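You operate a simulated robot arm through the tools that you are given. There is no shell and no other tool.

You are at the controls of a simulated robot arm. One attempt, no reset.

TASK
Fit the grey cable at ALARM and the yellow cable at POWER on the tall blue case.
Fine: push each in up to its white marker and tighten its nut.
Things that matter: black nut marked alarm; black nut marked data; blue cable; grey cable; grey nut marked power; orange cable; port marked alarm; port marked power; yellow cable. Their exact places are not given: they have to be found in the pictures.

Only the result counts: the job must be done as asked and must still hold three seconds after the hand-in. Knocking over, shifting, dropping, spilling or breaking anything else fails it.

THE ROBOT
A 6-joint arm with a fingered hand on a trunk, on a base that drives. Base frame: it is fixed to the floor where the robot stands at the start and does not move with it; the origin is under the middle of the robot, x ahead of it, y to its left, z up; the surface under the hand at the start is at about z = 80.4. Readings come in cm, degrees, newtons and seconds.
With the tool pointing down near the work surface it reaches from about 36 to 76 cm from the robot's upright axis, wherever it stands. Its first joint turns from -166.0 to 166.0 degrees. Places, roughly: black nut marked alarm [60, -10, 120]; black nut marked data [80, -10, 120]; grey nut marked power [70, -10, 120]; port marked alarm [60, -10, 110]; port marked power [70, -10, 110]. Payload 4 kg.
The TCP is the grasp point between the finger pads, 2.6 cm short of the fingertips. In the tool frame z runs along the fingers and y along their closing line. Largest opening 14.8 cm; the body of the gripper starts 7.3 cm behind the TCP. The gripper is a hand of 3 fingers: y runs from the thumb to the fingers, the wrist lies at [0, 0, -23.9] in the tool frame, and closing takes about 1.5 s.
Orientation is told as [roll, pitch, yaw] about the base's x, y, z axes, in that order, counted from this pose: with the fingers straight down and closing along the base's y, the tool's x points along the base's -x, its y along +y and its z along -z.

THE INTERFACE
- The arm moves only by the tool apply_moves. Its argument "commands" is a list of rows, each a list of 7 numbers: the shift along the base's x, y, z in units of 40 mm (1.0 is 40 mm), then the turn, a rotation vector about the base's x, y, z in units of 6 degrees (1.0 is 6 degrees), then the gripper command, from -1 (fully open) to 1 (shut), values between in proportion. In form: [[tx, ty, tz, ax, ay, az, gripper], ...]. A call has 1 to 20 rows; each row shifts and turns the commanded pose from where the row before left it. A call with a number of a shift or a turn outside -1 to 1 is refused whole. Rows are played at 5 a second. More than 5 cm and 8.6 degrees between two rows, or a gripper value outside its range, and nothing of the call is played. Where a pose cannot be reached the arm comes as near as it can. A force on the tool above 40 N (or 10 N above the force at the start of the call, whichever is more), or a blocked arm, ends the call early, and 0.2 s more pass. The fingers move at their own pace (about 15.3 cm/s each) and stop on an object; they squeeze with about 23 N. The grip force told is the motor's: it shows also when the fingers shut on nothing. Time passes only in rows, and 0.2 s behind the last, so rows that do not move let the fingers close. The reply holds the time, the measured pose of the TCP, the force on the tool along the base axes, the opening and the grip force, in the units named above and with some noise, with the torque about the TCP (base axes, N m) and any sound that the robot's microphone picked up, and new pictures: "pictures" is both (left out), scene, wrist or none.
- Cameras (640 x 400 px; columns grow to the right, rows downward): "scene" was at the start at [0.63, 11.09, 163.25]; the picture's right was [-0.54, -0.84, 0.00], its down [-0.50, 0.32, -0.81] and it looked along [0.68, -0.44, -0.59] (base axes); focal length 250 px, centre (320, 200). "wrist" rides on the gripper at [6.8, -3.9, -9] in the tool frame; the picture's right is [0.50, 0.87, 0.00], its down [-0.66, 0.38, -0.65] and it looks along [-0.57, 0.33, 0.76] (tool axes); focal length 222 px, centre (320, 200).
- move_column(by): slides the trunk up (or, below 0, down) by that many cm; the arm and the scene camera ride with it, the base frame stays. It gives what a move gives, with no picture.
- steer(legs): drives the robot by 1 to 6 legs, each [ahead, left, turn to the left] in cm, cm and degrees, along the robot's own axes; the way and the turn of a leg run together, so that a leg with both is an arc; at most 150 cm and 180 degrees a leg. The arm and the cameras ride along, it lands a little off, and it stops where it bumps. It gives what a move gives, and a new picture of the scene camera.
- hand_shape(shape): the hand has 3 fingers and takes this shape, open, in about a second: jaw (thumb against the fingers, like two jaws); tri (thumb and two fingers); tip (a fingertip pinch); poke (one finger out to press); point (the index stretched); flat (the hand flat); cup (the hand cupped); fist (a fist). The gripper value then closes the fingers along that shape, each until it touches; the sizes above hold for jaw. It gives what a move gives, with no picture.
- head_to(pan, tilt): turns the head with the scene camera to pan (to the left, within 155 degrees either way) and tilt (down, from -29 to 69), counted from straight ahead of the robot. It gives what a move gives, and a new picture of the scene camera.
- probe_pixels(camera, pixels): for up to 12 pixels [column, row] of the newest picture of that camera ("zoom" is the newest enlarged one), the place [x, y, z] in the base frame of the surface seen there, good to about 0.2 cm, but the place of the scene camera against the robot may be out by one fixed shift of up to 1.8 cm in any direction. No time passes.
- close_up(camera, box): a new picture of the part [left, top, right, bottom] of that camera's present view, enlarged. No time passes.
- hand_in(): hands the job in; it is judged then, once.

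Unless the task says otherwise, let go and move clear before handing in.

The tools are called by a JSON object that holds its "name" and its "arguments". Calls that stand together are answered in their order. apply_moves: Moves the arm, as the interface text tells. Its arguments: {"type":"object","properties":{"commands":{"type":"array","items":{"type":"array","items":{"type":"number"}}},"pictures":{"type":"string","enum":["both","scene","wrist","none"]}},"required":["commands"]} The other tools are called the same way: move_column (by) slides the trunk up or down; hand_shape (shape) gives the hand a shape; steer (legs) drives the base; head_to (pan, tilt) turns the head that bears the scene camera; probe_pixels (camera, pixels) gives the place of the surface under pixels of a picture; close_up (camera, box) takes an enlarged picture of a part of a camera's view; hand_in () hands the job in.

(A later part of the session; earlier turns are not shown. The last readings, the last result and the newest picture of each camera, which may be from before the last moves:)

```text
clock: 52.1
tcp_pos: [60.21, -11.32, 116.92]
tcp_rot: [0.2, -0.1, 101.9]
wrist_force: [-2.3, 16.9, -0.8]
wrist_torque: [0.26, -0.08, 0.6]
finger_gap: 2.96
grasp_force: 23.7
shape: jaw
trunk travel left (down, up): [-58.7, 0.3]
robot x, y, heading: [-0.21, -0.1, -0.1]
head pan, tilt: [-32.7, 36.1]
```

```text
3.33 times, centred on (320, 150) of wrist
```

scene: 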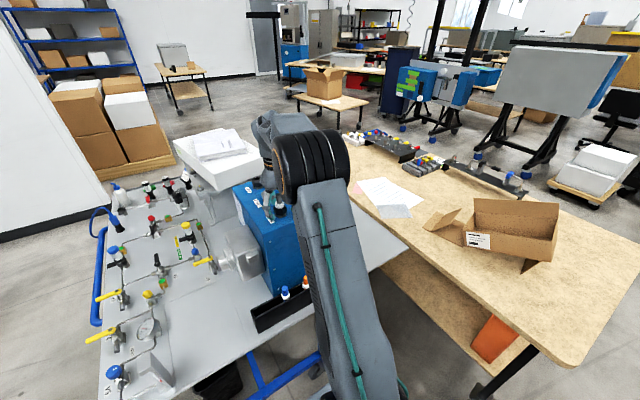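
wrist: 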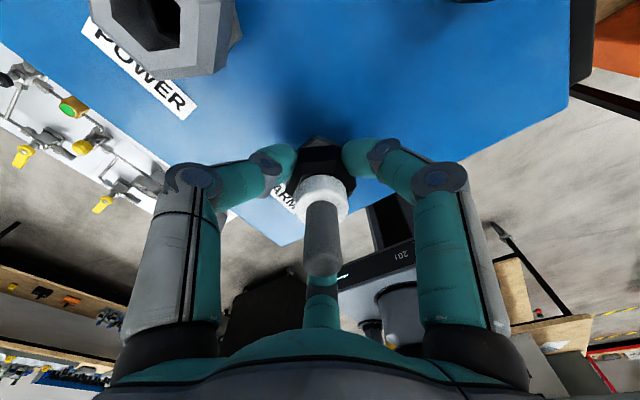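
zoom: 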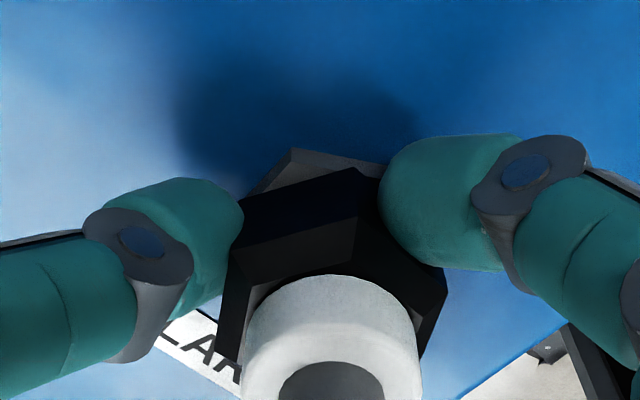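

Torque reached 0.6 N·m with the nut not moving — ALARM is tight. Easing back 12°, opening, and rising clear of the cable.

{"name": "apply_moves", "arguments": {"commands": [[0, 0, 0, 0, 0, 1, 1], [0, 0, 0, 0, 0, 1, 1], [0, 0, 0, 0, 0, 0, 0.12], [0, 0, 0, 0, 0, 0, 0.12], [0, 0, 0, 0, 0, 0, 0.12], [0, 0, 0.4, 0, 0, 0, 0.12], [0, 0, 0.5, 0, 0, 0, 0.12], [0, 0, 0.5, 0, 0, 0, 0.12], [0, 0, 0.5, 0, 0, 0, 0.12], [0, 0, 0.5, 0, 0, 0, 0.12], [0, 0, 0, 0, 0, 0, 0.12]], "pictures": "both"}}

{"name": "close_up", "arguments": {"camera": "scene", "box": [240, 170, 310, 230]}}

```text
clock: 54.5
tcp_pos: [60.2, -11.73, 126.76]
tcp_rot: [0.2, -0.1, 114.0]
wrist_force: [-0.1, 0.9, -0.4]
wrist_torque: [-0.02, 0.02, 0.0]
finger_gap: 6.49
grasp_force: 0.1
shape: jaw
trunk travel left (down, up): [-58.7, 0.3]
robot x, y, heading: [0.1, -0.1, 0.2]
head pan, tilt: [-32.7, 36.1]
```

scene: 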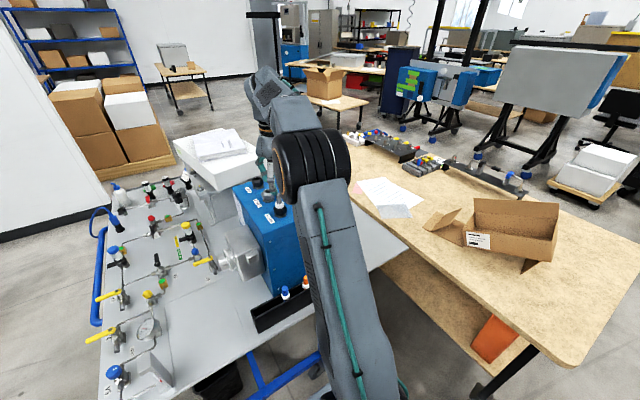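
wrist: 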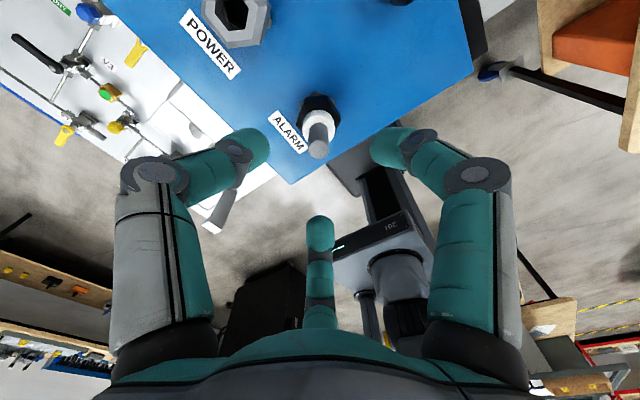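

```text
6.67 times, centred on (275, 200) of scene
```

zoom: 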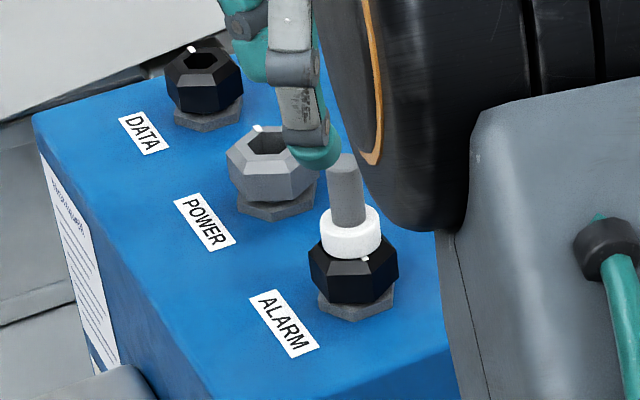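

ALARM's mark now faces the robot (half a turn) and its nut sits lower than the others. I'll check closely that the white collar still touches the nut.

{"name": "close_up", "arguments": {"camera": "scene", "box": [270, 190, 294, 215]}}

{"name": "close_up", "arguments": {"camera": "wrist", "box": [288, 90, 352, 160]}}

{"name": "probe_pixels", "arguments": {"camera": "zoom", "pixels": [[320, 350], [320, 230], [290, 190], [350, 190], [320, 150], [320, 115], [320, 80], [400, 200], [250, 200], [100, 100]]}}

```text
16.00 times, centred on (282, 202) of scene
```

zoom: 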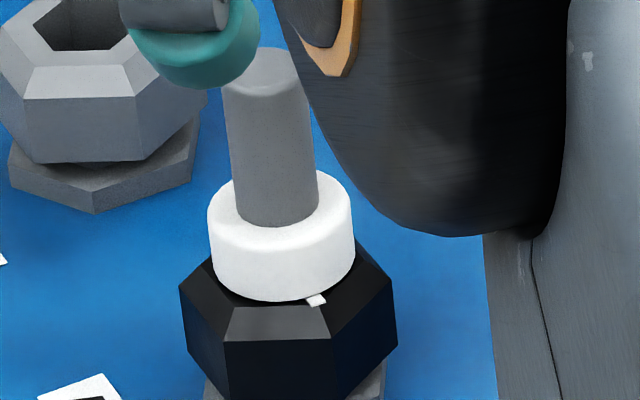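

```text
5.71 times, centred on (320, 125) of wrist
```

zoom: 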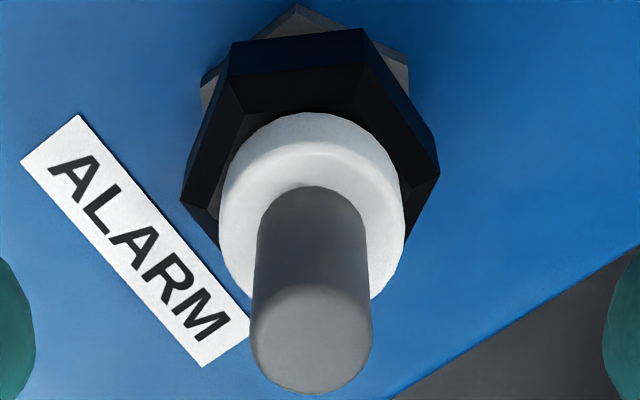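

```text
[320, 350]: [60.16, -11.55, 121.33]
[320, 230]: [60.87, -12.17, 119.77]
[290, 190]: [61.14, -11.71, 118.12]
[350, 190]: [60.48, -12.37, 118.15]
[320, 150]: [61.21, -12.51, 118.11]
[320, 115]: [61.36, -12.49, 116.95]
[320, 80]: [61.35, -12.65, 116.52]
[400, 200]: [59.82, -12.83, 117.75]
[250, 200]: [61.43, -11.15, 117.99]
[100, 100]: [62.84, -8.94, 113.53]
```

I'll probe relative heights from the scene camera: collar bottom edge, the white mark on the nut face, and the POWER nut's face for comparison.

{"name": "close_up", "arguments": {"camera": "scene", "box": [270, 190, 294, 215]}}

{"name": "probe_pixels", "arguments": {"camera": "zoom", "pixels": [[315, 300], [270, 298], [285, 290], [240, 215], [330, 210], [290, 303], [275, 320], [120, 60], [95, 80], [340, 290], [270, 70], [230, 300]]}}

```text
16.00 times, centred on (282, 202) of scene
```

zoom: 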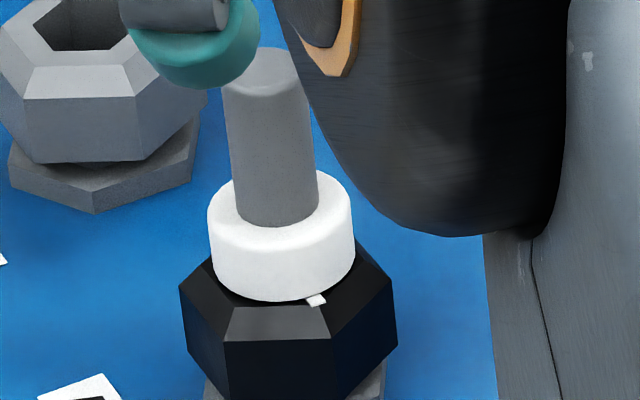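

```text
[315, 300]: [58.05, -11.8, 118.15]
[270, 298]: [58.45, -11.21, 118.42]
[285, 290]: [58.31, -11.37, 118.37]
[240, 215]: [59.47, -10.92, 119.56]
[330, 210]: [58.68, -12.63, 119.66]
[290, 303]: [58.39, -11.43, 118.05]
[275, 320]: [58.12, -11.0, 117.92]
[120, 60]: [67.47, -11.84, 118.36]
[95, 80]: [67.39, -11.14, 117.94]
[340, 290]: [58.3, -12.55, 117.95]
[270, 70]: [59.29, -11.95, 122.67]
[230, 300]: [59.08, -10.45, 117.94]
```

The nut dropped ~2–3 mm while screwing, leaving the collar ~2 mm above it. I'll regrip the stub and press the cable down gently so the marker meets the nut again.

{"name": "apply_moves", "arguments": {"commands": [[0.02, 0.03, -0.5, 0, 0, 0, 0.12], [0, 0, -0.5, 0, 0, 0, 0.12], [0, 0, -0.46, 0, 0, 0, 0.12], [0, 0, 0, 0, 0, 0, 1], [0, 0, 0, 0, 0, 0, 1], [0, 0, 0, 0, 0, 0, 1], [0, 0, 0, 0, 0, 0, 1], [0, 0, 0, 0, 0, 0, 1], [0, 0, 0, 0, 0, 0, 1]], "pictures": "wrist"}}

{"name": "close_up", "arguments": {"camera": "wrist", "box": [272, 110, 368, 170]}}

```text
clock: 56.5
tcp_pos: [60.32, -11.4, 120.78]
tcp_rot: [0.2, -0.1, 114.0]
wrist_force: [0.2, 0.2, -5.6]
wrist_torque: [-0.03, -0.03, -0.01]
finger_gap: 0.94
grasp_force: 23.2
shape: jaw
trunk travel left (down, up): [-58.7, 0.3]
robot x, y, heading: [-0.18, 0.5, 0.1]
head pan, tilt: [-32.7, 36.1]
```

wrist: 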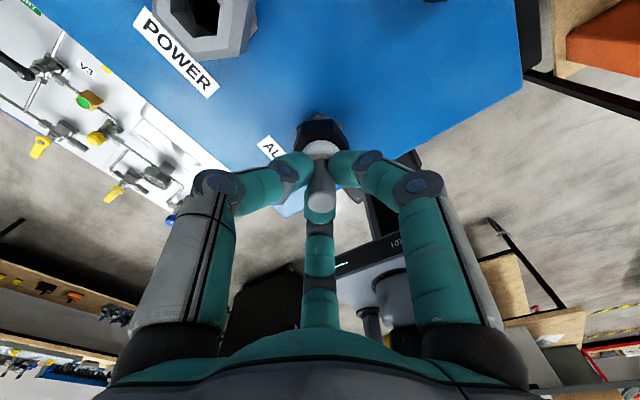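

```text
6.67 times, centred on (320, 140) of wrist
```

zoom: 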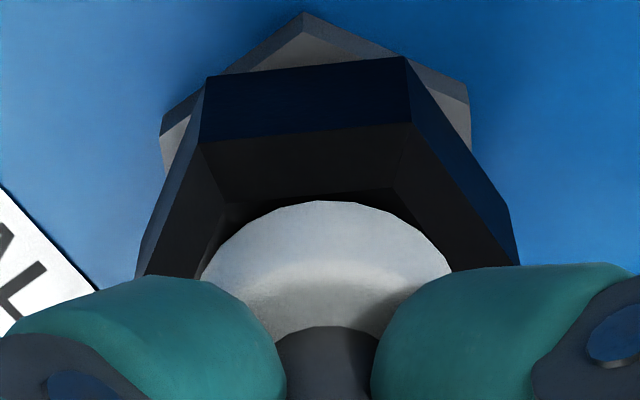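

Stub gripped. Pressing down in ~1 mm steps with force watch.

{"name": "apply_moves", "arguments": {"commands": [[0, 0, -0.04, 0, 0, 0, 1], [0, 0, -0.04, 0, 0, 0, 1], [0, 0, 0, 0, 0, 0, 1]], "pictures": "none"}}

{"name": "apply_moves", "arguments": {"commands": [[0, 0, -0.04, 0, 0, 0, 1], [0, 0, 0, 0, 0, 0, 1]], "pictures": "none"}}

{"name": "close_up", "arguments": {"camera": "wrist", "box": [272, 110, 368, 170]}}

```text
clock: 57.3
tcp_pos: [60.29, -11.42, 120.68]
tcp_rot: [-0.1, 0.0, 114.0]
wrist_force: [0.6, -0.7, 15.5]
wrist_torque: [-0.03, -0.02, 0.02]
finger_gap: 1.0
grasp_force: 23.1
shape: jaw
trunk travel left (down, up): [-58.7, 0.3]
robot x, y, heading: [-0.47, 0.07, -0.2]
head pan, tilt: [-32.7, 36.1]
```

```text
clock: 57.9
tcp_pos: [60.3, -11.54, 120.66]
tcp_rot: [0.0, 0.2, 114.0]
wrist_force: [1.5, -0.4, 37.2]
wrist_torque: [0.0, -0.25, 0.01]
finger_gap: 1.07
grasp_force: 22.7
shape: jaw
trunk travel left (down, up): [-58.7, 0.3]
robot x, y, heading: [-0.17, 0.13, -0.0]
head pan, tilt: [-32.7, 36.1]
```

```text
6.67 times, centred on (320, 140) of wrist
```

zoom: 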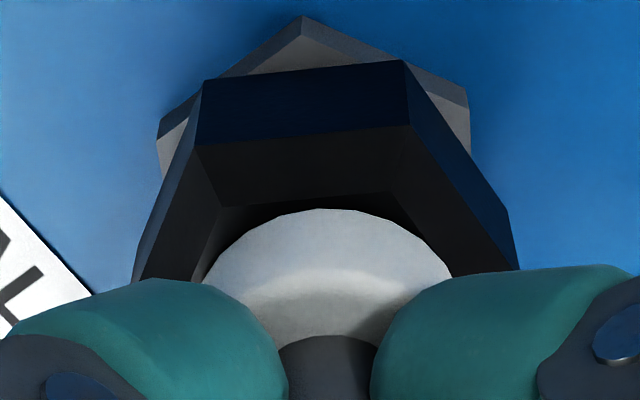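

The cable won't go deeper at 37 N — it's clamped at its seated depth, which is what I want. Relieving, opening and rising clear.

{"name": "apply_moves", "arguments": {"commands": [[0, 0, 0.08, 0, 0, 0, 1], [0, 0, 0, 0, 0, 0, 0.4], [0, 0, 0, 0, 0, 0, 0.12], [0, 0, 0, 0, 0, 0, 0.12], [0, 0, 0.5, 0, 0, 0, 0.12], [0, 0, 0.5, 0, 0, 0, 0.12], [0, 0, 0.5, 0, 0, 0, 0.12], [0, 0, 0.5, 0, 0, 0, 0.12], [0, 0, 0, 0, 0, 0, 0.12]], "pictures": "both"}}

{"name": "close_up", "arguments": {"camera": "scene", "box": [240, 170, 310, 230]}}

```text
clock: 59.9
tcp_pos: [60.49, -11.4, 128.73]
tcp_rot: [0.2, -0.1, 114.0]
wrist_force: [-0.1, -0.2, 0.3]
wrist_torque: [-0.01, 0.0, -0.01]
finger_gap: 6.46
grasp_force: 0.1
shape: jaw
trunk travel left (down, up): [-58.7, 0.3]
robot x, y, heading: [0.08, -0.39, -0.2]
head pan, tilt: [-32.7, 36.1]
```

scene: 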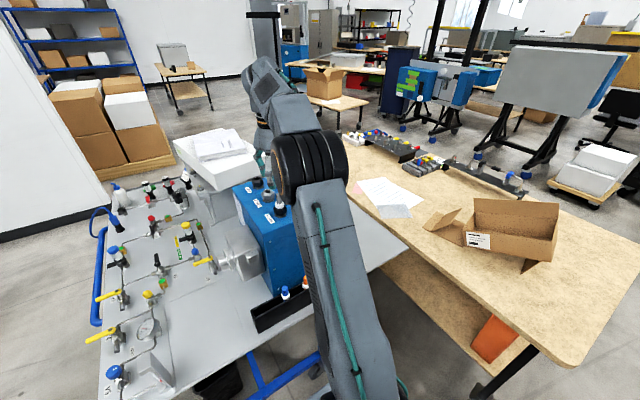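
wrist: 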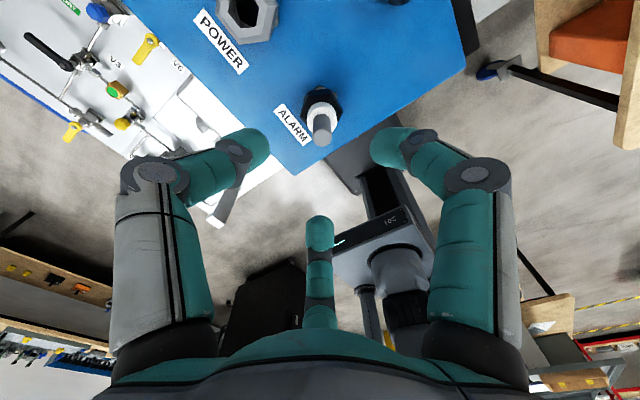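

```text
6.67 times, centred on (275, 200) of scene
```

zoom: 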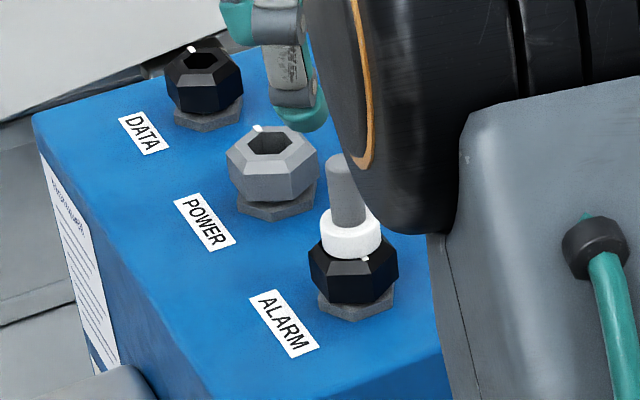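

ALARM is done and stays seated. Next is yellow, which stands right in front of the case face (x≈54.9), so I need the true extent of the palm and knuckles; probing them in the wrist picture.

{"name": "probe_pixels", "arguments": {"camera": "wrist", "pixels": [[320, 345], [320, 385], [150, 385], [500, 385], [220, 360], [420, 360], [160, 340], [470, 340], [155, 180], [470, 180], [318, 300], [130, 330]]}}

{"name": "close_up", "arguments": {"camera": "scene", "box": [235, 60, 355, 200]}}

```text
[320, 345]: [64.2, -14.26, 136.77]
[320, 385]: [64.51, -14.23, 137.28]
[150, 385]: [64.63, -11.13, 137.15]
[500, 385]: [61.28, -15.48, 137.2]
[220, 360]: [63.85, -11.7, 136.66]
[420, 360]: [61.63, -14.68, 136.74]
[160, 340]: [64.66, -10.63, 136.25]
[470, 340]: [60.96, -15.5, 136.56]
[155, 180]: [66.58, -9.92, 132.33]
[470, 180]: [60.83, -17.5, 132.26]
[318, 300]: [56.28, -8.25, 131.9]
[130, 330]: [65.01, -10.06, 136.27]
```

```text
2.86 times, centred on (295, 130) of scene
```

zoom: 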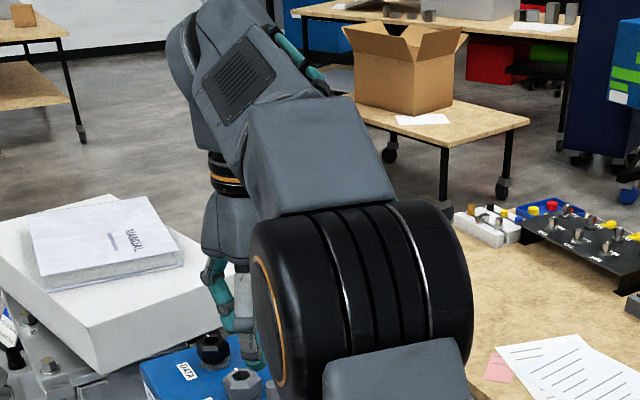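

The palm's real radius is ~5 cm and knuckles ~6.3 cm. For yellow I'll use yaw −90° (camera and thumb on the robot side) with a slight 5° lean of the palm toward the robot, to keep ~1 cm or more off the case face. Moving over there first at height.

{"name": "apply_moves", "arguments": {"commands": [[-0.1236, -0.0885, 0.03, 0, 0, 1, 0.12], [-0.1236, -0.0885, 0.03, 0, 0, 1, 0.12], [-0.1236, -0.0885, 0.03, 0, 0, 1, 0.12], [-0.1236, -0.0885, 0.03, 0, 0, 1, 0.12], [-0.1236, -0.0885, 0.03, 0, 0, 1, 0.12], [-0.1236, -0.0885, 0.03, 0, 0, 1, 0.12], [-0.1236, -0.0885, 0.03, 0, 0, 1, 0.12], [-0.1236, -0.0885, 0.03, 0, 0, 1, 0.12], [-0.1236, -0.0885, 0.03, 0, 0, 1, 0.12], [-0.1236, -0.0885, 0.03, 0, 0, 1, 0.12], [-0.1236, -0.0885, 0.03, 0, 0, 1, 0.12], [-0.1236, -0.0885, 0.03, 0, 0, 1, 0.12], [-0.1236, -0.0885, 0.03, 0, 0, 1, 0.12]], "pictures": "none"}}

{"name": "apply_moves", "arguments": {"commands": [[-0.1236, -0.0885, 0, 0, 0, 1, 0.12], [-0.1236, -0.0885, 0, 0, 0, 1, 0.12], [-0.1236, -0.0885, 0, 0, 0, 1, 0.12], [-0.1236, -0.0885, 0, 0, 0, 1, 0.12], [-0.1236, -0.0885, 0, 0, 0, 1, 0.12], [-0.1236, -0.0885, 0, 0, 0, 1, 0.12], [-0.1236, -0.0885, 0, 0, 0, 1, 0.12], [-0.1236, -0.0885, 0, 0, 0, 1, 0.12], [-0.1236, -0.0885, 0, 0, 0, 1, 0.12], [-0.1236, -0.0885, 0, 0, 0, 1, 0.12], [-0.1236, -0.0885, 0, 0, 0, 1, 0.12], [-0.1236, -0.0885, 0, 0, 0, 1, 0.12], [-0.1236, -0.0885, 0, 0, 0, 1, 0.12], [0, 0, 0, 0, 0, 0, 0.12]], "pictures": "both"}}

```text
clock: 62.7
tcp_pos: [54.16, -15.98, 130.25]
tcp_rot: [0.2, -0.1, -168.0]
wrist_force: [-0.3, 0.7, 0.8]
wrist_torque: [-0.03, 0.01, 0.0]
finger_gap: 6.48
grasp_force: 0.0
shape: jaw
trunk travel left (down, up): [-58.7, 0.3]
robot x, y, heading: [0.18, -0.21, 0.0]
head pan, tilt: [-32.7, 36.1]
```

```text
clock: 65.7
tcp_pos: [47.49, -20.67, 130.06]
tcp_rot: [0.2, -0.1, -89.9]
wrist_force: [-0.1, 0.7, -0.4]
wrist_torque: [0.0, -0.03, 0.01]
finger_gap: 6.48
grasp_force: 0.1
shape: jaw
trunk travel left (down, up): [-58.7, 0.3]
robot x, y, heading: [-0.24, -0.12, -0.1]
head pan, tilt: [-32.7, 36.1]
```

scene: 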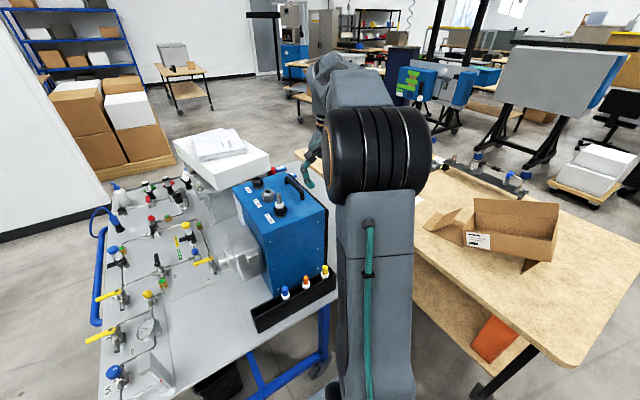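
wrist: 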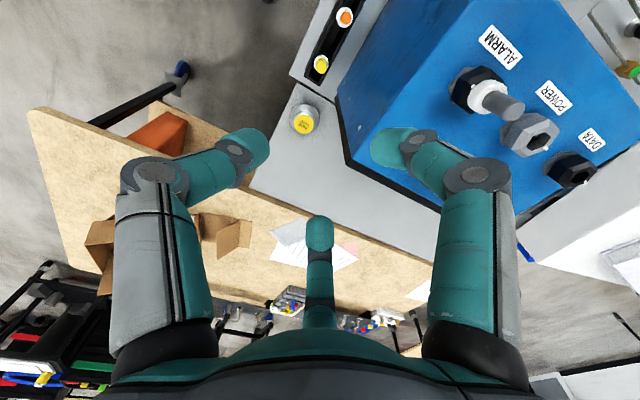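

Now the whole case is in the clear in the scene view, and the yellow cable is at wrist (320,65); beside it stands a grey disc with a yellow label at (303,120). I'll check both.

{"name": "close_up", "arguments": {"camera": "wrist", "box": [272, 40, 368, 140]}}

{"name": "probe_pixels", "arguments": {"camera": "wrist", "pixels": [[303, 120], [303, 100], [320, 65], [345, 130], [355, 165], [400, 180], [340, 90], [310, 75], [290, 150]]}}

{"name": "close_up", "arguments": {"camera": "scene", "box": [225, 165, 335, 335]}}

```text
4.00 times, centred on (320, 90) of wrist
```

zoom: 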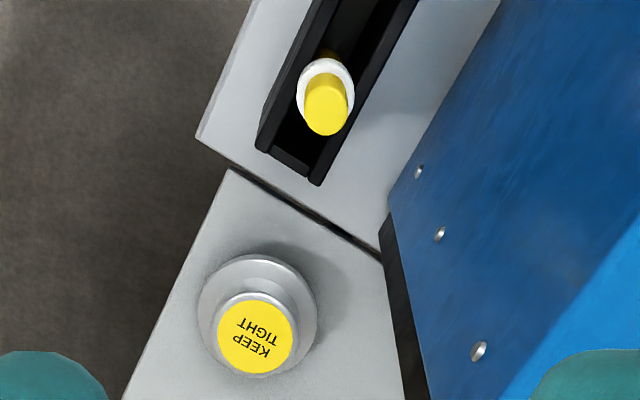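

```text
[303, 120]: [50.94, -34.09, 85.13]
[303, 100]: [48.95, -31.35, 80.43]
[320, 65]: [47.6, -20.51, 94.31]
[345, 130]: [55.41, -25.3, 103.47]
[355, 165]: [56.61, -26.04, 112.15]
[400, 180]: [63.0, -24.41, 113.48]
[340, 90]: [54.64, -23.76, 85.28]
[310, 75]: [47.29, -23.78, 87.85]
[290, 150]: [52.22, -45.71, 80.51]
```

```text
2.35 times, centred on (280, 250) of scene
```

zoom: 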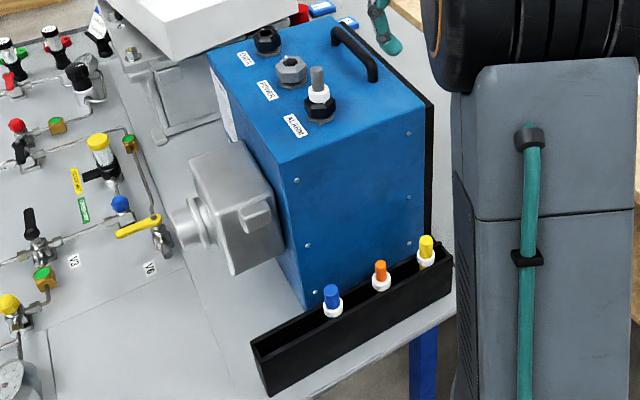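

The disc reads "KEEP TIGHT" and is at (51,−34), out of the way. Refining the yellow stub centre with a tighter zoom.

{"name": "close_up", "arguments": {"camera": "wrist", "box": [304, 48, 340, 82]}}

```text
11.76 times, centred on (322, 65) of wrist
```

zoom: 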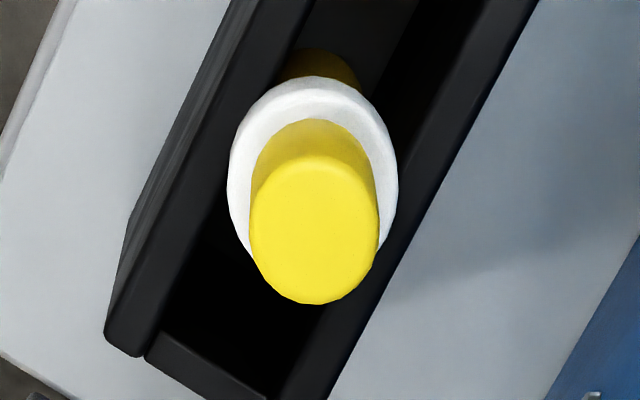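

{"name": "probe_pixels", "arguments": {"camera": "zoom", "pixels": [[314, 228], [258, 228], [370, 228], [314, 165], [314, 293], [275, 185], [353, 270], [353, 185], [275, 270], [240, 150], [385, 150], [110, 300]]}}

```text
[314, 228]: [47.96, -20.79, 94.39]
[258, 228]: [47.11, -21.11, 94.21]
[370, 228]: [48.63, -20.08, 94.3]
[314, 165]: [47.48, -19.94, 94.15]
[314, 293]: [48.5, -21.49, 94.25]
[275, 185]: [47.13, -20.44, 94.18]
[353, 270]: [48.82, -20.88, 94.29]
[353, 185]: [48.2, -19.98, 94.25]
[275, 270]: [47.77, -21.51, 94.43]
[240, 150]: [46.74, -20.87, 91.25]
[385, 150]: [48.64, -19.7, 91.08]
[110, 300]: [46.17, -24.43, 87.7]
```

Yellow centre ≈ (47.96, −20.68), diameter ≈2.05. I lean the hand 5° (palm toward the robot), narrow the gap to ~4.8, and lower the trunk by 22 cm.

{"name": "apply_moves", "arguments": {"commands": [[0.06, 0, 0, 0, -0.833, 0, 0.35], [0, 0, 0, 0, 0, 0, 0.35], [0, 0, 0, 0, 0, 0, 0.35]], "pictures": "none"}}

{"name": "move_column", "arguments": {"by": -22}}

{"name": "apply_moves", "arguments": {"commands": [[0, 0, 0, 0, 0, 0, 0.35]], "pictures": "both"}}

```text
clock: 66.5
tcp_pos: [47.73, -20.6, 130.18]
tcp_rot: [5.2, -0.2, -90.0]
wrist_force: [0.1, -0.3, 0.0]
wrist_torque: [-0.04, 0.01, -0.01]
finger_gap: 4.84
grasp_force: 0.2
shape: jaw
trunk travel left (down, up): [-58.7, 0.3]
robot x, y, heading: [0.2, 0.06, -0.2]
head pan, tilt: [-32.7, 36.1]
```

```text
clock: 68.8
tcp_pos: [47.85, -20.51, 108.11]
tcp_rot: [5.2, -0.1, -90.1]
wrist_force: [0.0, -0.3, -0.4]
wrist_torque: [0.01, 0.03, 0.0]
finger_gap: 4.83
grasp_force: 0.1
shape: jaw
trunk travel left (down, up): [-36.7, 22.3]
robot x, y, heading: [0.2, -0.46, -0.1]
head pan, tilt: [-32.7, 36.1]
```

```text
clock: 69.2
tcp_pos: [47.81, -20.58, 108.18]
tcp_rot: [5.2, -0.1, -90.0]
wrist_force: [-1.1, 0.0, -0.2]
wrist_torque: [-0.02, 0.01, 0.0]
finger_gap: 4.85
grasp_force: 0.0
shape: jaw
trunk travel left (down, up): [-36.7, 22.3]
robot x, y, heading: [-0.1, 0.32, -0.1]
head pan, tilt: [-32.7, 36.1]
```

scene: 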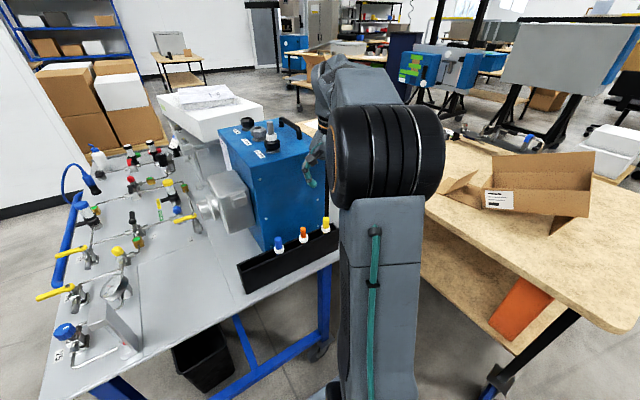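
wrist: 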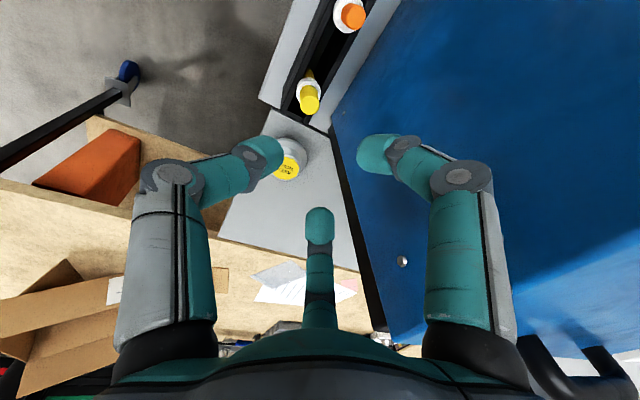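

The fingers are straddling correctly; before going lower I'll probe the knuckle and palm positions nearest the case face.

{"name": "probe_pixels", "arguments": {"camera": "wrist", "pixels": [[465, 178], [490, 190], [495, 280], [500, 330], [510, 385], [380, 150], [318, 290], [332, 240], [403, 262], [308, 95]]}}

{"name": "close_up", "arguments": {"camera": "scene", "box": [265, 110, 365, 260]}}

```text
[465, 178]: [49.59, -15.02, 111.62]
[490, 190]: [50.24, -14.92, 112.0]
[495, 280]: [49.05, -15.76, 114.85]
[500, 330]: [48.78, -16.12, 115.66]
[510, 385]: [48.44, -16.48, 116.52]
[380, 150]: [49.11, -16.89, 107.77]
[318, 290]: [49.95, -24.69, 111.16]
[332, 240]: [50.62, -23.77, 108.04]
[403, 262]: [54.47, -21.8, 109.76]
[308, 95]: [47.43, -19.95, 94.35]
```

```text
2.67 times, centred on (315, 185) of scene
```

zoom: 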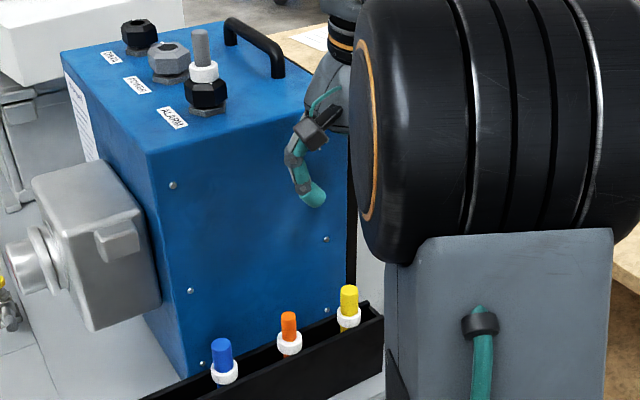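

Knuckles reach x≈51 — well clear of the face at 54.9. Descending to z≈100 while watching force.

{"name": "apply_moves", "arguments": {"commands": [[0, 0, -0.4, 0, 0, 0, 0.35], [0, 0, -0.4, 0, 0, 0, 0.35], [0, 0, -0.4, 0, 0, 0, 0.35], [0, 0, -0.4, 0, 0, 0, 0.35], [0, 0, -0.4, 0, 0, 0, 0.35], [0, 0, 0, 0, 0, 0, 0.35]], "pictures": "both"}}

```text
clock: 70.6
tcp_pos: [47.95, -20.57, 100.11]
tcp_rot: [5.3, -0.1, -90.0]
wrist_force: [0.4, -0.2, -0.2]
wrist_torque: [-0.02, -0.01, 0.0]
finger_gap: 4.83
grasp_force: 0.1
shape: jaw
trunk travel left (down, up): [-36.7, 22.3]
robot x, y, heading: [-0.14, -0.02, -0.0]
head pan, tilt: [-32.7, 36.1]
```

scene: 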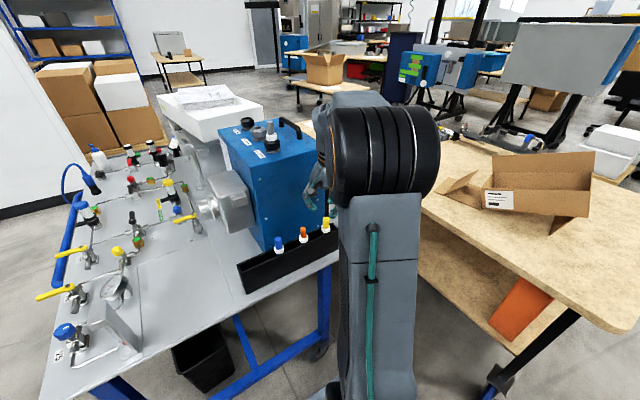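
wrist: 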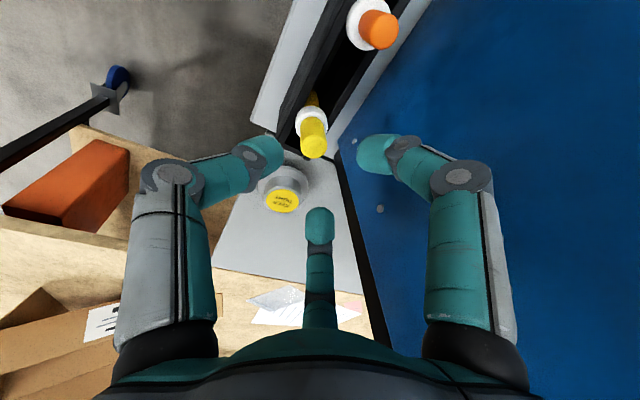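

No contact. Continuing down to z≈94.1 around the yellow stub with a tiny xy correction.

{"name": "apply_moves", "arguments": {"commands": [[-0.02, -0.02, -0.4, 0, 0, 0, 0.35], [0, 0, -0.4, 0, 0, 0, 0.35], [0, 0, -0.4, 0, 0, 0, 0.35], [0, 0, -0.3, 0, 0, 0, 0.35], [0, 0, 0, 0, 0, 0, 0.35]], "pictures": "wrist"}}

{"name": "close_up", "arguments": {"camera": "wrist", "box": [224, 100, 416, 220]}}

```text
clock: 71.8
tcp_pos: [47.79, -20.62, 93.97]
tcp_rot: [5.2, -0.1, -90.0]
wrist_force: [0.0, 0.0, -0.1]
wrist_torque: [-0.03, 0.02, 0.03]
finger_gap: 4.87
grasp_force: 0.2
shape: jaw
trunk travel left (down, up): [-36.7, 22.3]
robot x, y, heading: [0.3, 0.12, -0.0]
head pan, tilt: [-32.7, 36.1]
```

wrist: 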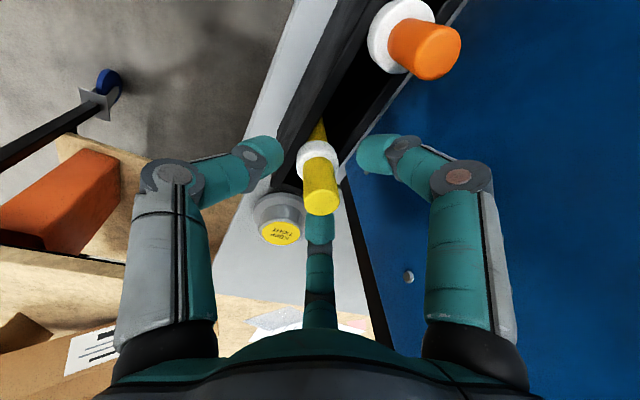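

```text
3.33 times, centred on (320, 160) of wrist
```

zoom: 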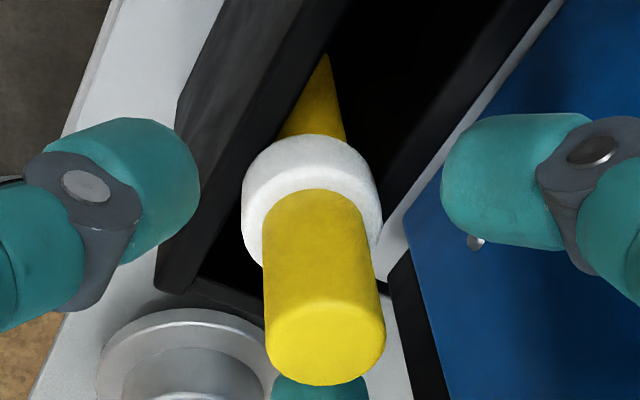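

The stub is centred between the fingertips, collar just below them. Closing.

{"name": "apply_moves", "arguments": {"commands": [[0, 0, 0, 0, 0, 0, 1], [0, 0, 0, 0, 0, 0, 1], [0, 0, 0, 0, 0, 0, 1], [0, 0, 0, 0, 0, 0, 1], [0, 0, 0, 0, 0, 0, 1], [0, 0, 0, 0, 0, 0, 1], [0, 0, 0, 0, 0, 0, 1]], "pictures": "wrist"}}

{"name": "close_up", "arguments": {"camera": "wrist", "box": [224, 100, 416, 220]}}

```text
clock: 73.4
tcp_pos: [47.8, -20.53, 94.06]
tcp_rot: [5.2, -0.1, -89.9]
wrist_force: [-0.5, 0.1, 0.2]
wrist_torque: [-0.01, -0.01, -0.01]
finger_gap: 1.45
grasp_force: 23.6
shape: jaw
trunk travel left (down, up): [-36.7, 22.3]
robot x, y, heading: [0.32, 0.23, -0.4]
head pan, tilt: [-32.7, 36.1]
```

wrist: 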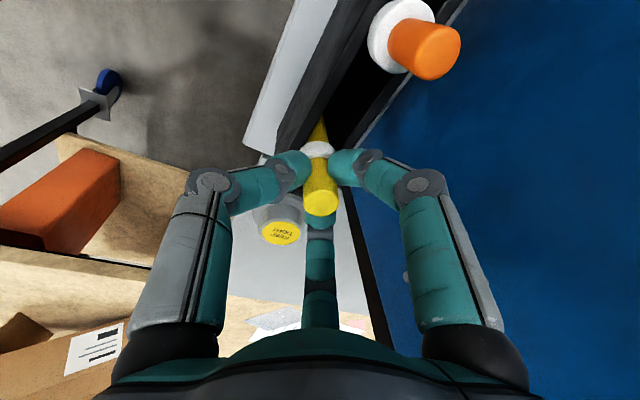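

```text
3.33 times, centred on (320, 160) of wrist
```

zoom: 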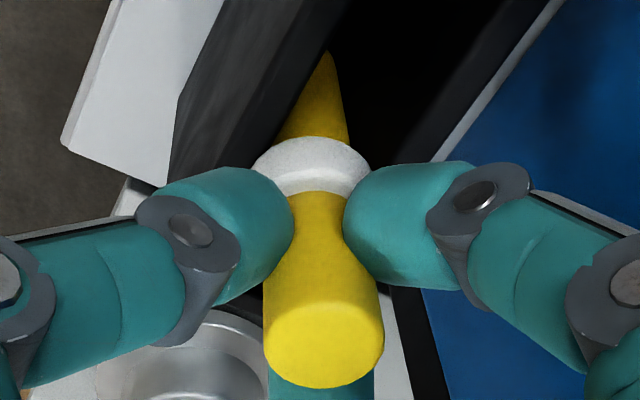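

Yellow is gripped (gap 1.45, 23.6 N). Lifting slowly and checking.

{"name": "apply_moves", "arguments": {"commands": [[0, 0, 0.25, 0, 0, 0, 1], [0, 0, 0.25, 0, 0, 0, 1], [0, 0, 0.25, 0, 0, 0, 1], [0, 0, 0.25, 0, 0, 0, 1], [0, 0, 0.25, 0, 0, 0, 1], [0, 0, 0, 0, 0, 0, 1]], "pictures": "both"}}

{"name": "close_up", "arguments": {"camera": "scene", "box": [265, 130, 365, 280]}}

```text
clock: 74.8
tcp_pos: [47.64, -20.5, 99.26]
tcp_rot: [5.2, 0.0, -90.1]
wrist_force: [0.5, 0.0, 0.2]
wrist_torque: [0.01, 0.02, 0.01]
finger_gap: 1.43
grasp_force: 22.6
shape: jaw
trunk travel left (down, up): [-36.7, 22.3]
robot x, y, heading: [0.24, -0.21, 0.2]
head pan, tilt: [-32.7, 36.1]
```

scene: 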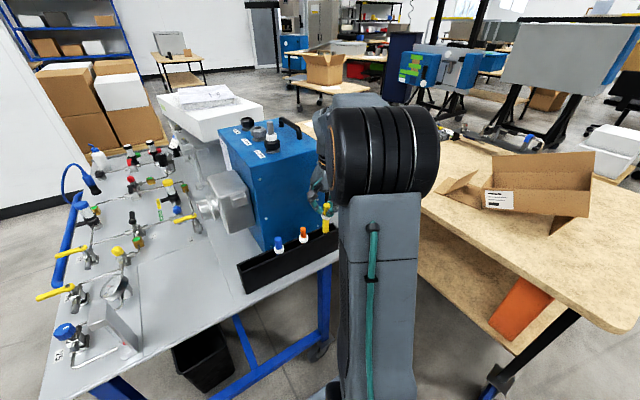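
wrist: 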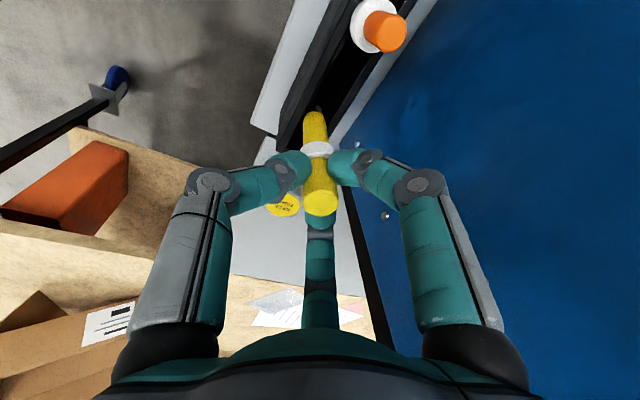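

```text
2.67 times, centred on (315, 205) of scene
```

zoom: 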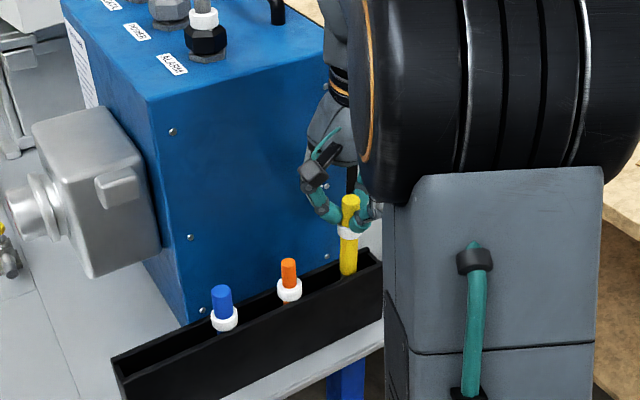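

Yellow slides out upright. Lifting the rest of the way with arm and trunk.

{"name": "apply_moves", "arguments": {"commands": [[0, 0, 0.5, 0, 0, 0, 1], [0, 0, 0.5, 0, 0, 0, 1], [0, 0, 0.5, 0, 0, 0, 1], [0, 0, 0.5, 0, 0, 0, 1], [0, 0, 0.5, 0, 0, 0, 1], [0, 0, 0, 0, 0, 0, 1]], "pictures": "none"}}

{"name": "move_column", "arguments": {"by": 22}}

{"name": "apply_moves", "arguments": {"commands": [[0, 0, 0.5, 0, 0, 0, 1], [0, 0, 0.3, 0, 0, 0, 1], [0, 0, 0, 0, 0, 0, 1]], "pictures": "both"}}

```text
clock: 76.2
tcp_pos: [47.71, -20.49, 109.26]
tcp_rot: [5.3, 0.0, -90.1]
wrist_force: [-0.1, -0.1, -0.6]
wrist_torque: [0.05, -0.03, -0.03]
finger_gap: 1.41
grasp_force: 23.4
shape: jaw
trunk travel left (down, up): [-36.7, 22.3]
robot x, y, heading: [-0.09, 0.27, 0.0]
head pan, tilt: [-32.7, 36.1]
```

```text
clock: 78.6
tcp_pos: [47.52, -20.68, 131.21]
tcp_rot: [5.2, -0.1, -90.0]
wrist_force: [-0.6, 0.0, -0.3]
wrist_torque: [0.05, -0.01, 0.0]
finger_gap: 1.41
grasp_force: 23.2
shape: jaw
trunk travel left (down, up): [-58.7, 0.3]
robot x, y, heading: [0.33, 0.12, 0.1]
head pan, tilt: [-32.7, 36.1]
```

```text
clock: 79.4
tcp_pos: [47.67, -20.51, 134.44]
tcp_rot: [5.2, -0.2, -90.0]
wrist_force: [-0.4, 0.8, -0.3]
wrist_torque: [-0.01, 0.0, 0.01]
finger_gap: 1.43
grasp_force: 23.2
shape: jaw
trunk travel left (down, up): [-58.7, 0.3]
robot x, y, heading: [0.03, 0.29, -0.0]
head pan, tilt: [-32.7, 36.1]
```

scene: 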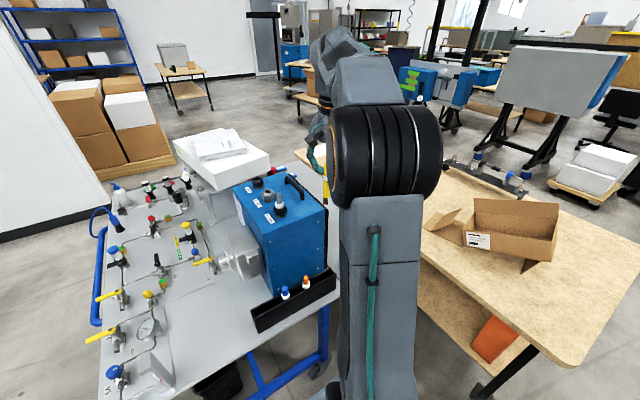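
wrist: 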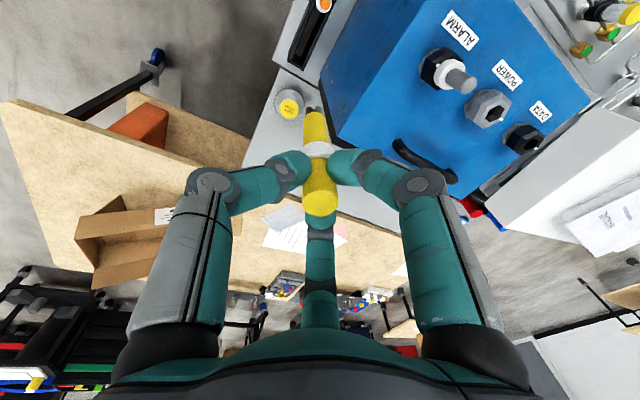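

Yellow is clear above the case. POWER (70.7 cm away) is beyond easy reach at this height, so I plan a small drive forward; first I check the handle height on the case and look down at the table edge and robot base.

{"name": "probe_pixels", "arguments": {"camera": "wrist", "pixels": [[400, 145], [425, 158], [452, 175], [412, 152], [316, 112], [316, 125], [488, 97], [455, 65]]}}

{"name": "head_to", "arguments": {"pan": -20, "tilt": 69}}

```text
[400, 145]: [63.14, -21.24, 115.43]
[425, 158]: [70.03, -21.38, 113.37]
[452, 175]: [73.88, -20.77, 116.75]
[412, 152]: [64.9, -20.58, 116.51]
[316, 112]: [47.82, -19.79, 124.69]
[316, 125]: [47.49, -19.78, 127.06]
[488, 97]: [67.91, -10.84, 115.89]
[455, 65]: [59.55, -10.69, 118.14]
```

```text
clock: 80.3
tcp_pos: [47.58, -20.6, 134.36]
tcp_rot: [5.3, -0.2, -90.1]
wrist_force: [-0.4, 0.7, -0.5]
wrist_torque: [0.0, -0.01, -0.02]
finger_gap: 1.44
grasp_force: 22.5
shape: jaw
trunk travel left (down, up): [-58.7, 0.3]
robot x, y, heading: [-0.42, -0.2, -0.2]
head pan, tilt: [-20.0, 68.8]
```

scene: 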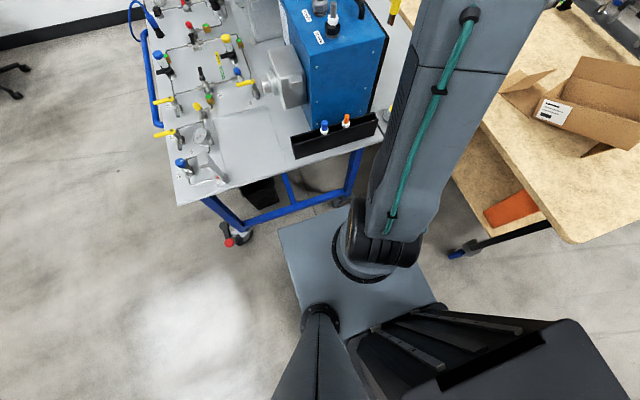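

The head view shows the robot's base plate close to the table's front edge. Probing plate and table edges and heights.

{"name": "probe_pixels", "arguments": {"camera": "scene", "pixels": [[285, 235], [340, 213], [300, 250], [180, 203], [300, 165], [378, 142], [260, 208], [350, 185], [245, 225], [300, 300], [230, 235], [345, 200]]}}

{"name": "close_up", "arguments": {"camera": "scene", "box": [180, 130, 440, 330]}}

```text
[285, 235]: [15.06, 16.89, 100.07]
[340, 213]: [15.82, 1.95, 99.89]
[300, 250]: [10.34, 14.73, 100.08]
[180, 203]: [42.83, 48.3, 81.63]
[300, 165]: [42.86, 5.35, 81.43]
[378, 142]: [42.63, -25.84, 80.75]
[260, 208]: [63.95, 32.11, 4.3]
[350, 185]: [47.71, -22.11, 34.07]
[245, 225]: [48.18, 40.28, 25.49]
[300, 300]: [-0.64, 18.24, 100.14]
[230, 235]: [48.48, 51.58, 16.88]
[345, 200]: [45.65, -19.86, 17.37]
```

```text
2.00 times, centred on (310, 230) of scene
```

zoom: 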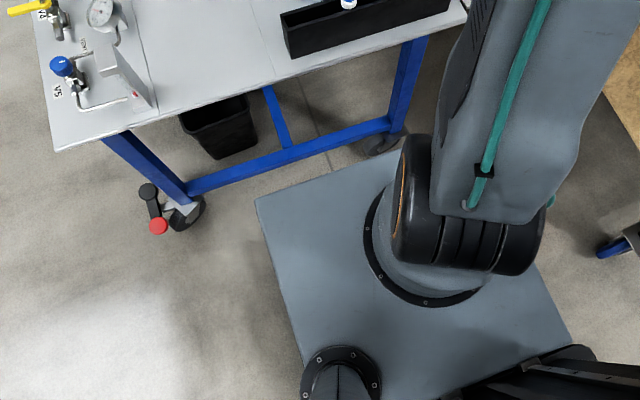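

The robot's platform front is ~27 cm short of the table edge, so a 9.5 cm drive forward is safe and puts POWER exactly where ALARM was for the arm. Driving ahead with the cable held high.

{"name": "steer", "arguments": {"legs": [[9.5, 0, 0]]}}

{"name": "head_to", "arguments": {"pan": -25, "tilt": 45}}

{"name": "apply_moves", "arguments": {"commands": [[0, 0, 0, 0, 0, 0, 1]], "pictures": "both"}}

```text
clock: 81.5
tcp_pos: [57.28, -20.51, 134.34]
tcp_rot: [5.2, 0.0, -90.0]
wrist_force: [0.1, 0.0, -1.1]
wrist_torque: [0.03, 0.0, 0.02]
finger_gap: 1.43
grasp_force: 22.8
shape: jaw
trunk travel left (down, up): [-58.7, 0.3]
robot x, y, heading: [9.36, 0.2, -0.0]
head pan, tilt: [-20.0, 68.8]
```

scene: 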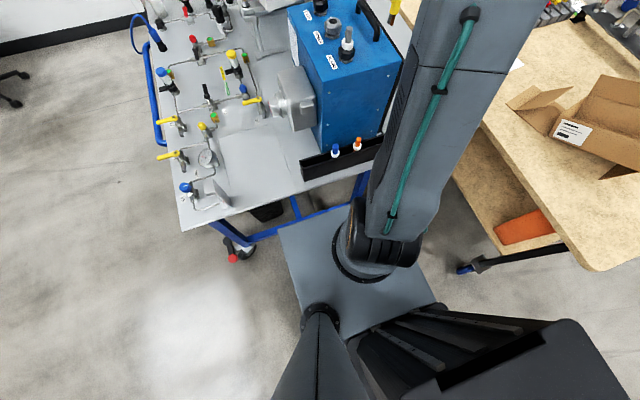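

```text
clock: 82.4
tcp_pos: [57.07, -20.42, 134.32]
tcp_rot: [5.2, -0.1, -90.0]
wrist_force: [0.3, -0.9, -0.9]
wrist_torque: [-0.03, -0.01, 0.02]
finger_gap: 1.42
grasp_force: 22.8
shape: jaw
trunk travel left (down, up): [-58.7, 0.3]
robot x, y, heading: [9.1, -0.1, -0.1]
head pan, tilt: [-25.0, 45.0]
```

scene: 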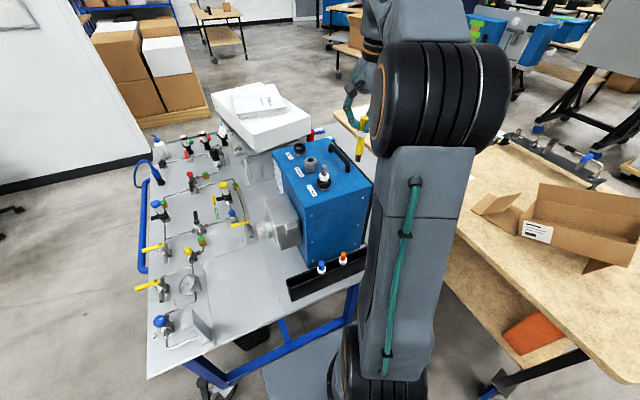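

```text
clock: 82.8
tcp_pos: [57.23, -20.49, 134.29]
tcp_rot: [5.3, -0.2, -90.0]
wrist_force: [0.3, -0.7, -1.2]
wrist_torque: [0.01, 0.0, 0.01]
finger_gap: 1.42
grasp_force: 22.7
shape: jaw
trunk travel left (down, up): [-58.7, 0.3]
robot x, y, heading: [9.57, -0.04, -0.2]
head pan, tilt: [-25.0, 45.0]
```

scene: 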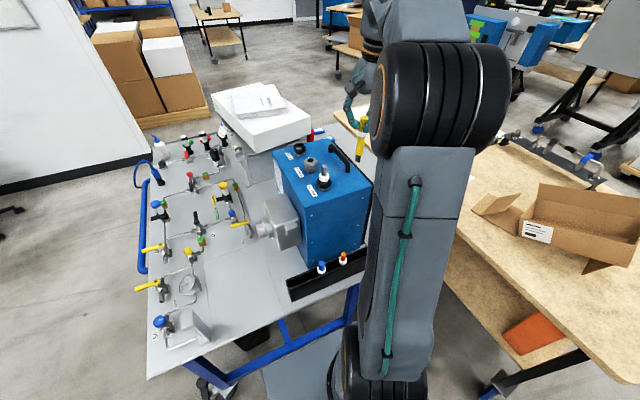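
wrist: 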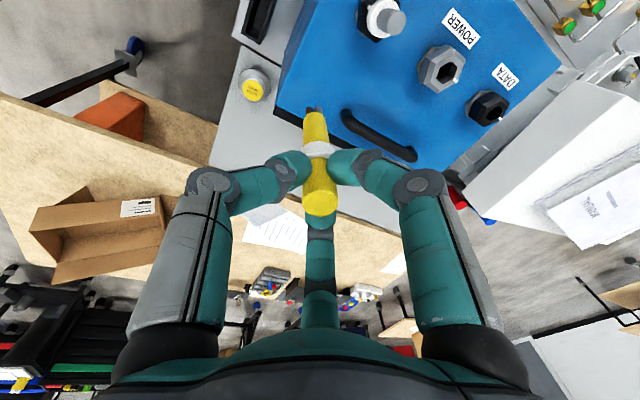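

The drive went as planned (robot at x≈9.4). Re-measuring the POWER hole from this pose.

{"name": "close_up", "arguments": {"camera": "wrist", "box": [418, 45, 474, 90]}}

{"name": "close_up", "arguments": {"camera": "wrist", "box": [284, 95, 348, 155]}}

```text
8.89 times, centred on (446, 68) of wrist
```

zoom: 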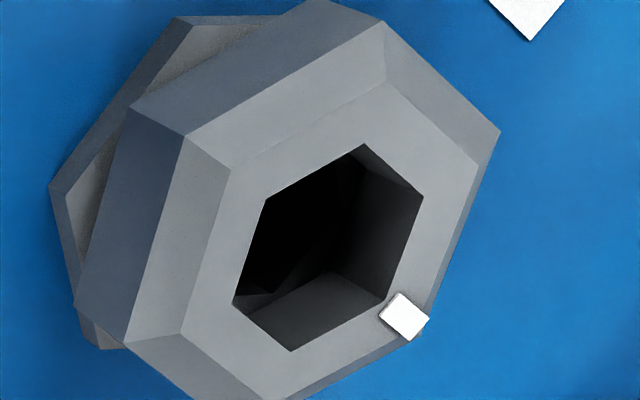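

```text
6.67 times, centred on (316, 125) of wrist
```

zoom: 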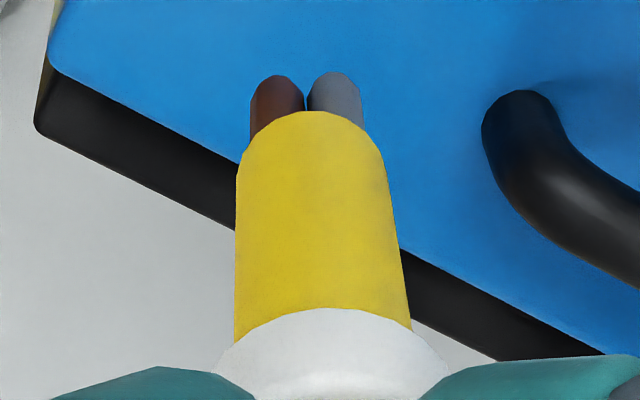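

The yellow jacket appears slightly tilted relative to the hand; I'll probe along its centreline (from both cameras) to find its true tilt.

{"name": "probe_pixels", "arguments": {"camera": "zoom", "pixels": [[321, 295], [319, 270], [317, 245], [314, 200], [312, 175], [311, 150], [310, 130]]}}

{"name": "close_up", "arguments": {"camera": "scene", "box": [335, 90, 385, 170]}}

```text
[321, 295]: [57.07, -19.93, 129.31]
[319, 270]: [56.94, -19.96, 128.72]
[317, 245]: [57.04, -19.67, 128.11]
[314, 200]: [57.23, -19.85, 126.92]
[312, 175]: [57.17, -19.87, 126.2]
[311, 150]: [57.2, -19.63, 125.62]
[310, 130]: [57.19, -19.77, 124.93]
```

```text
5.00 times, centred on (360, 130) of scene
```

zoom: 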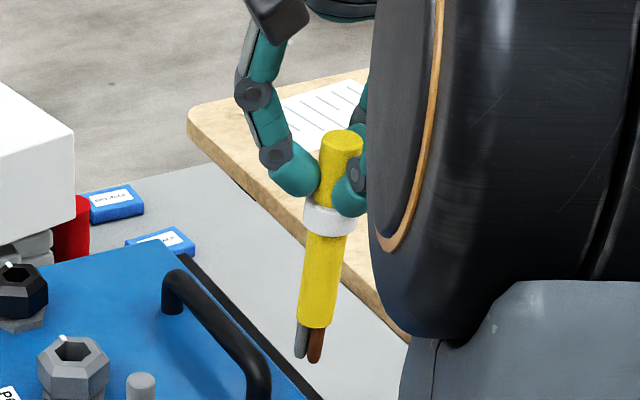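

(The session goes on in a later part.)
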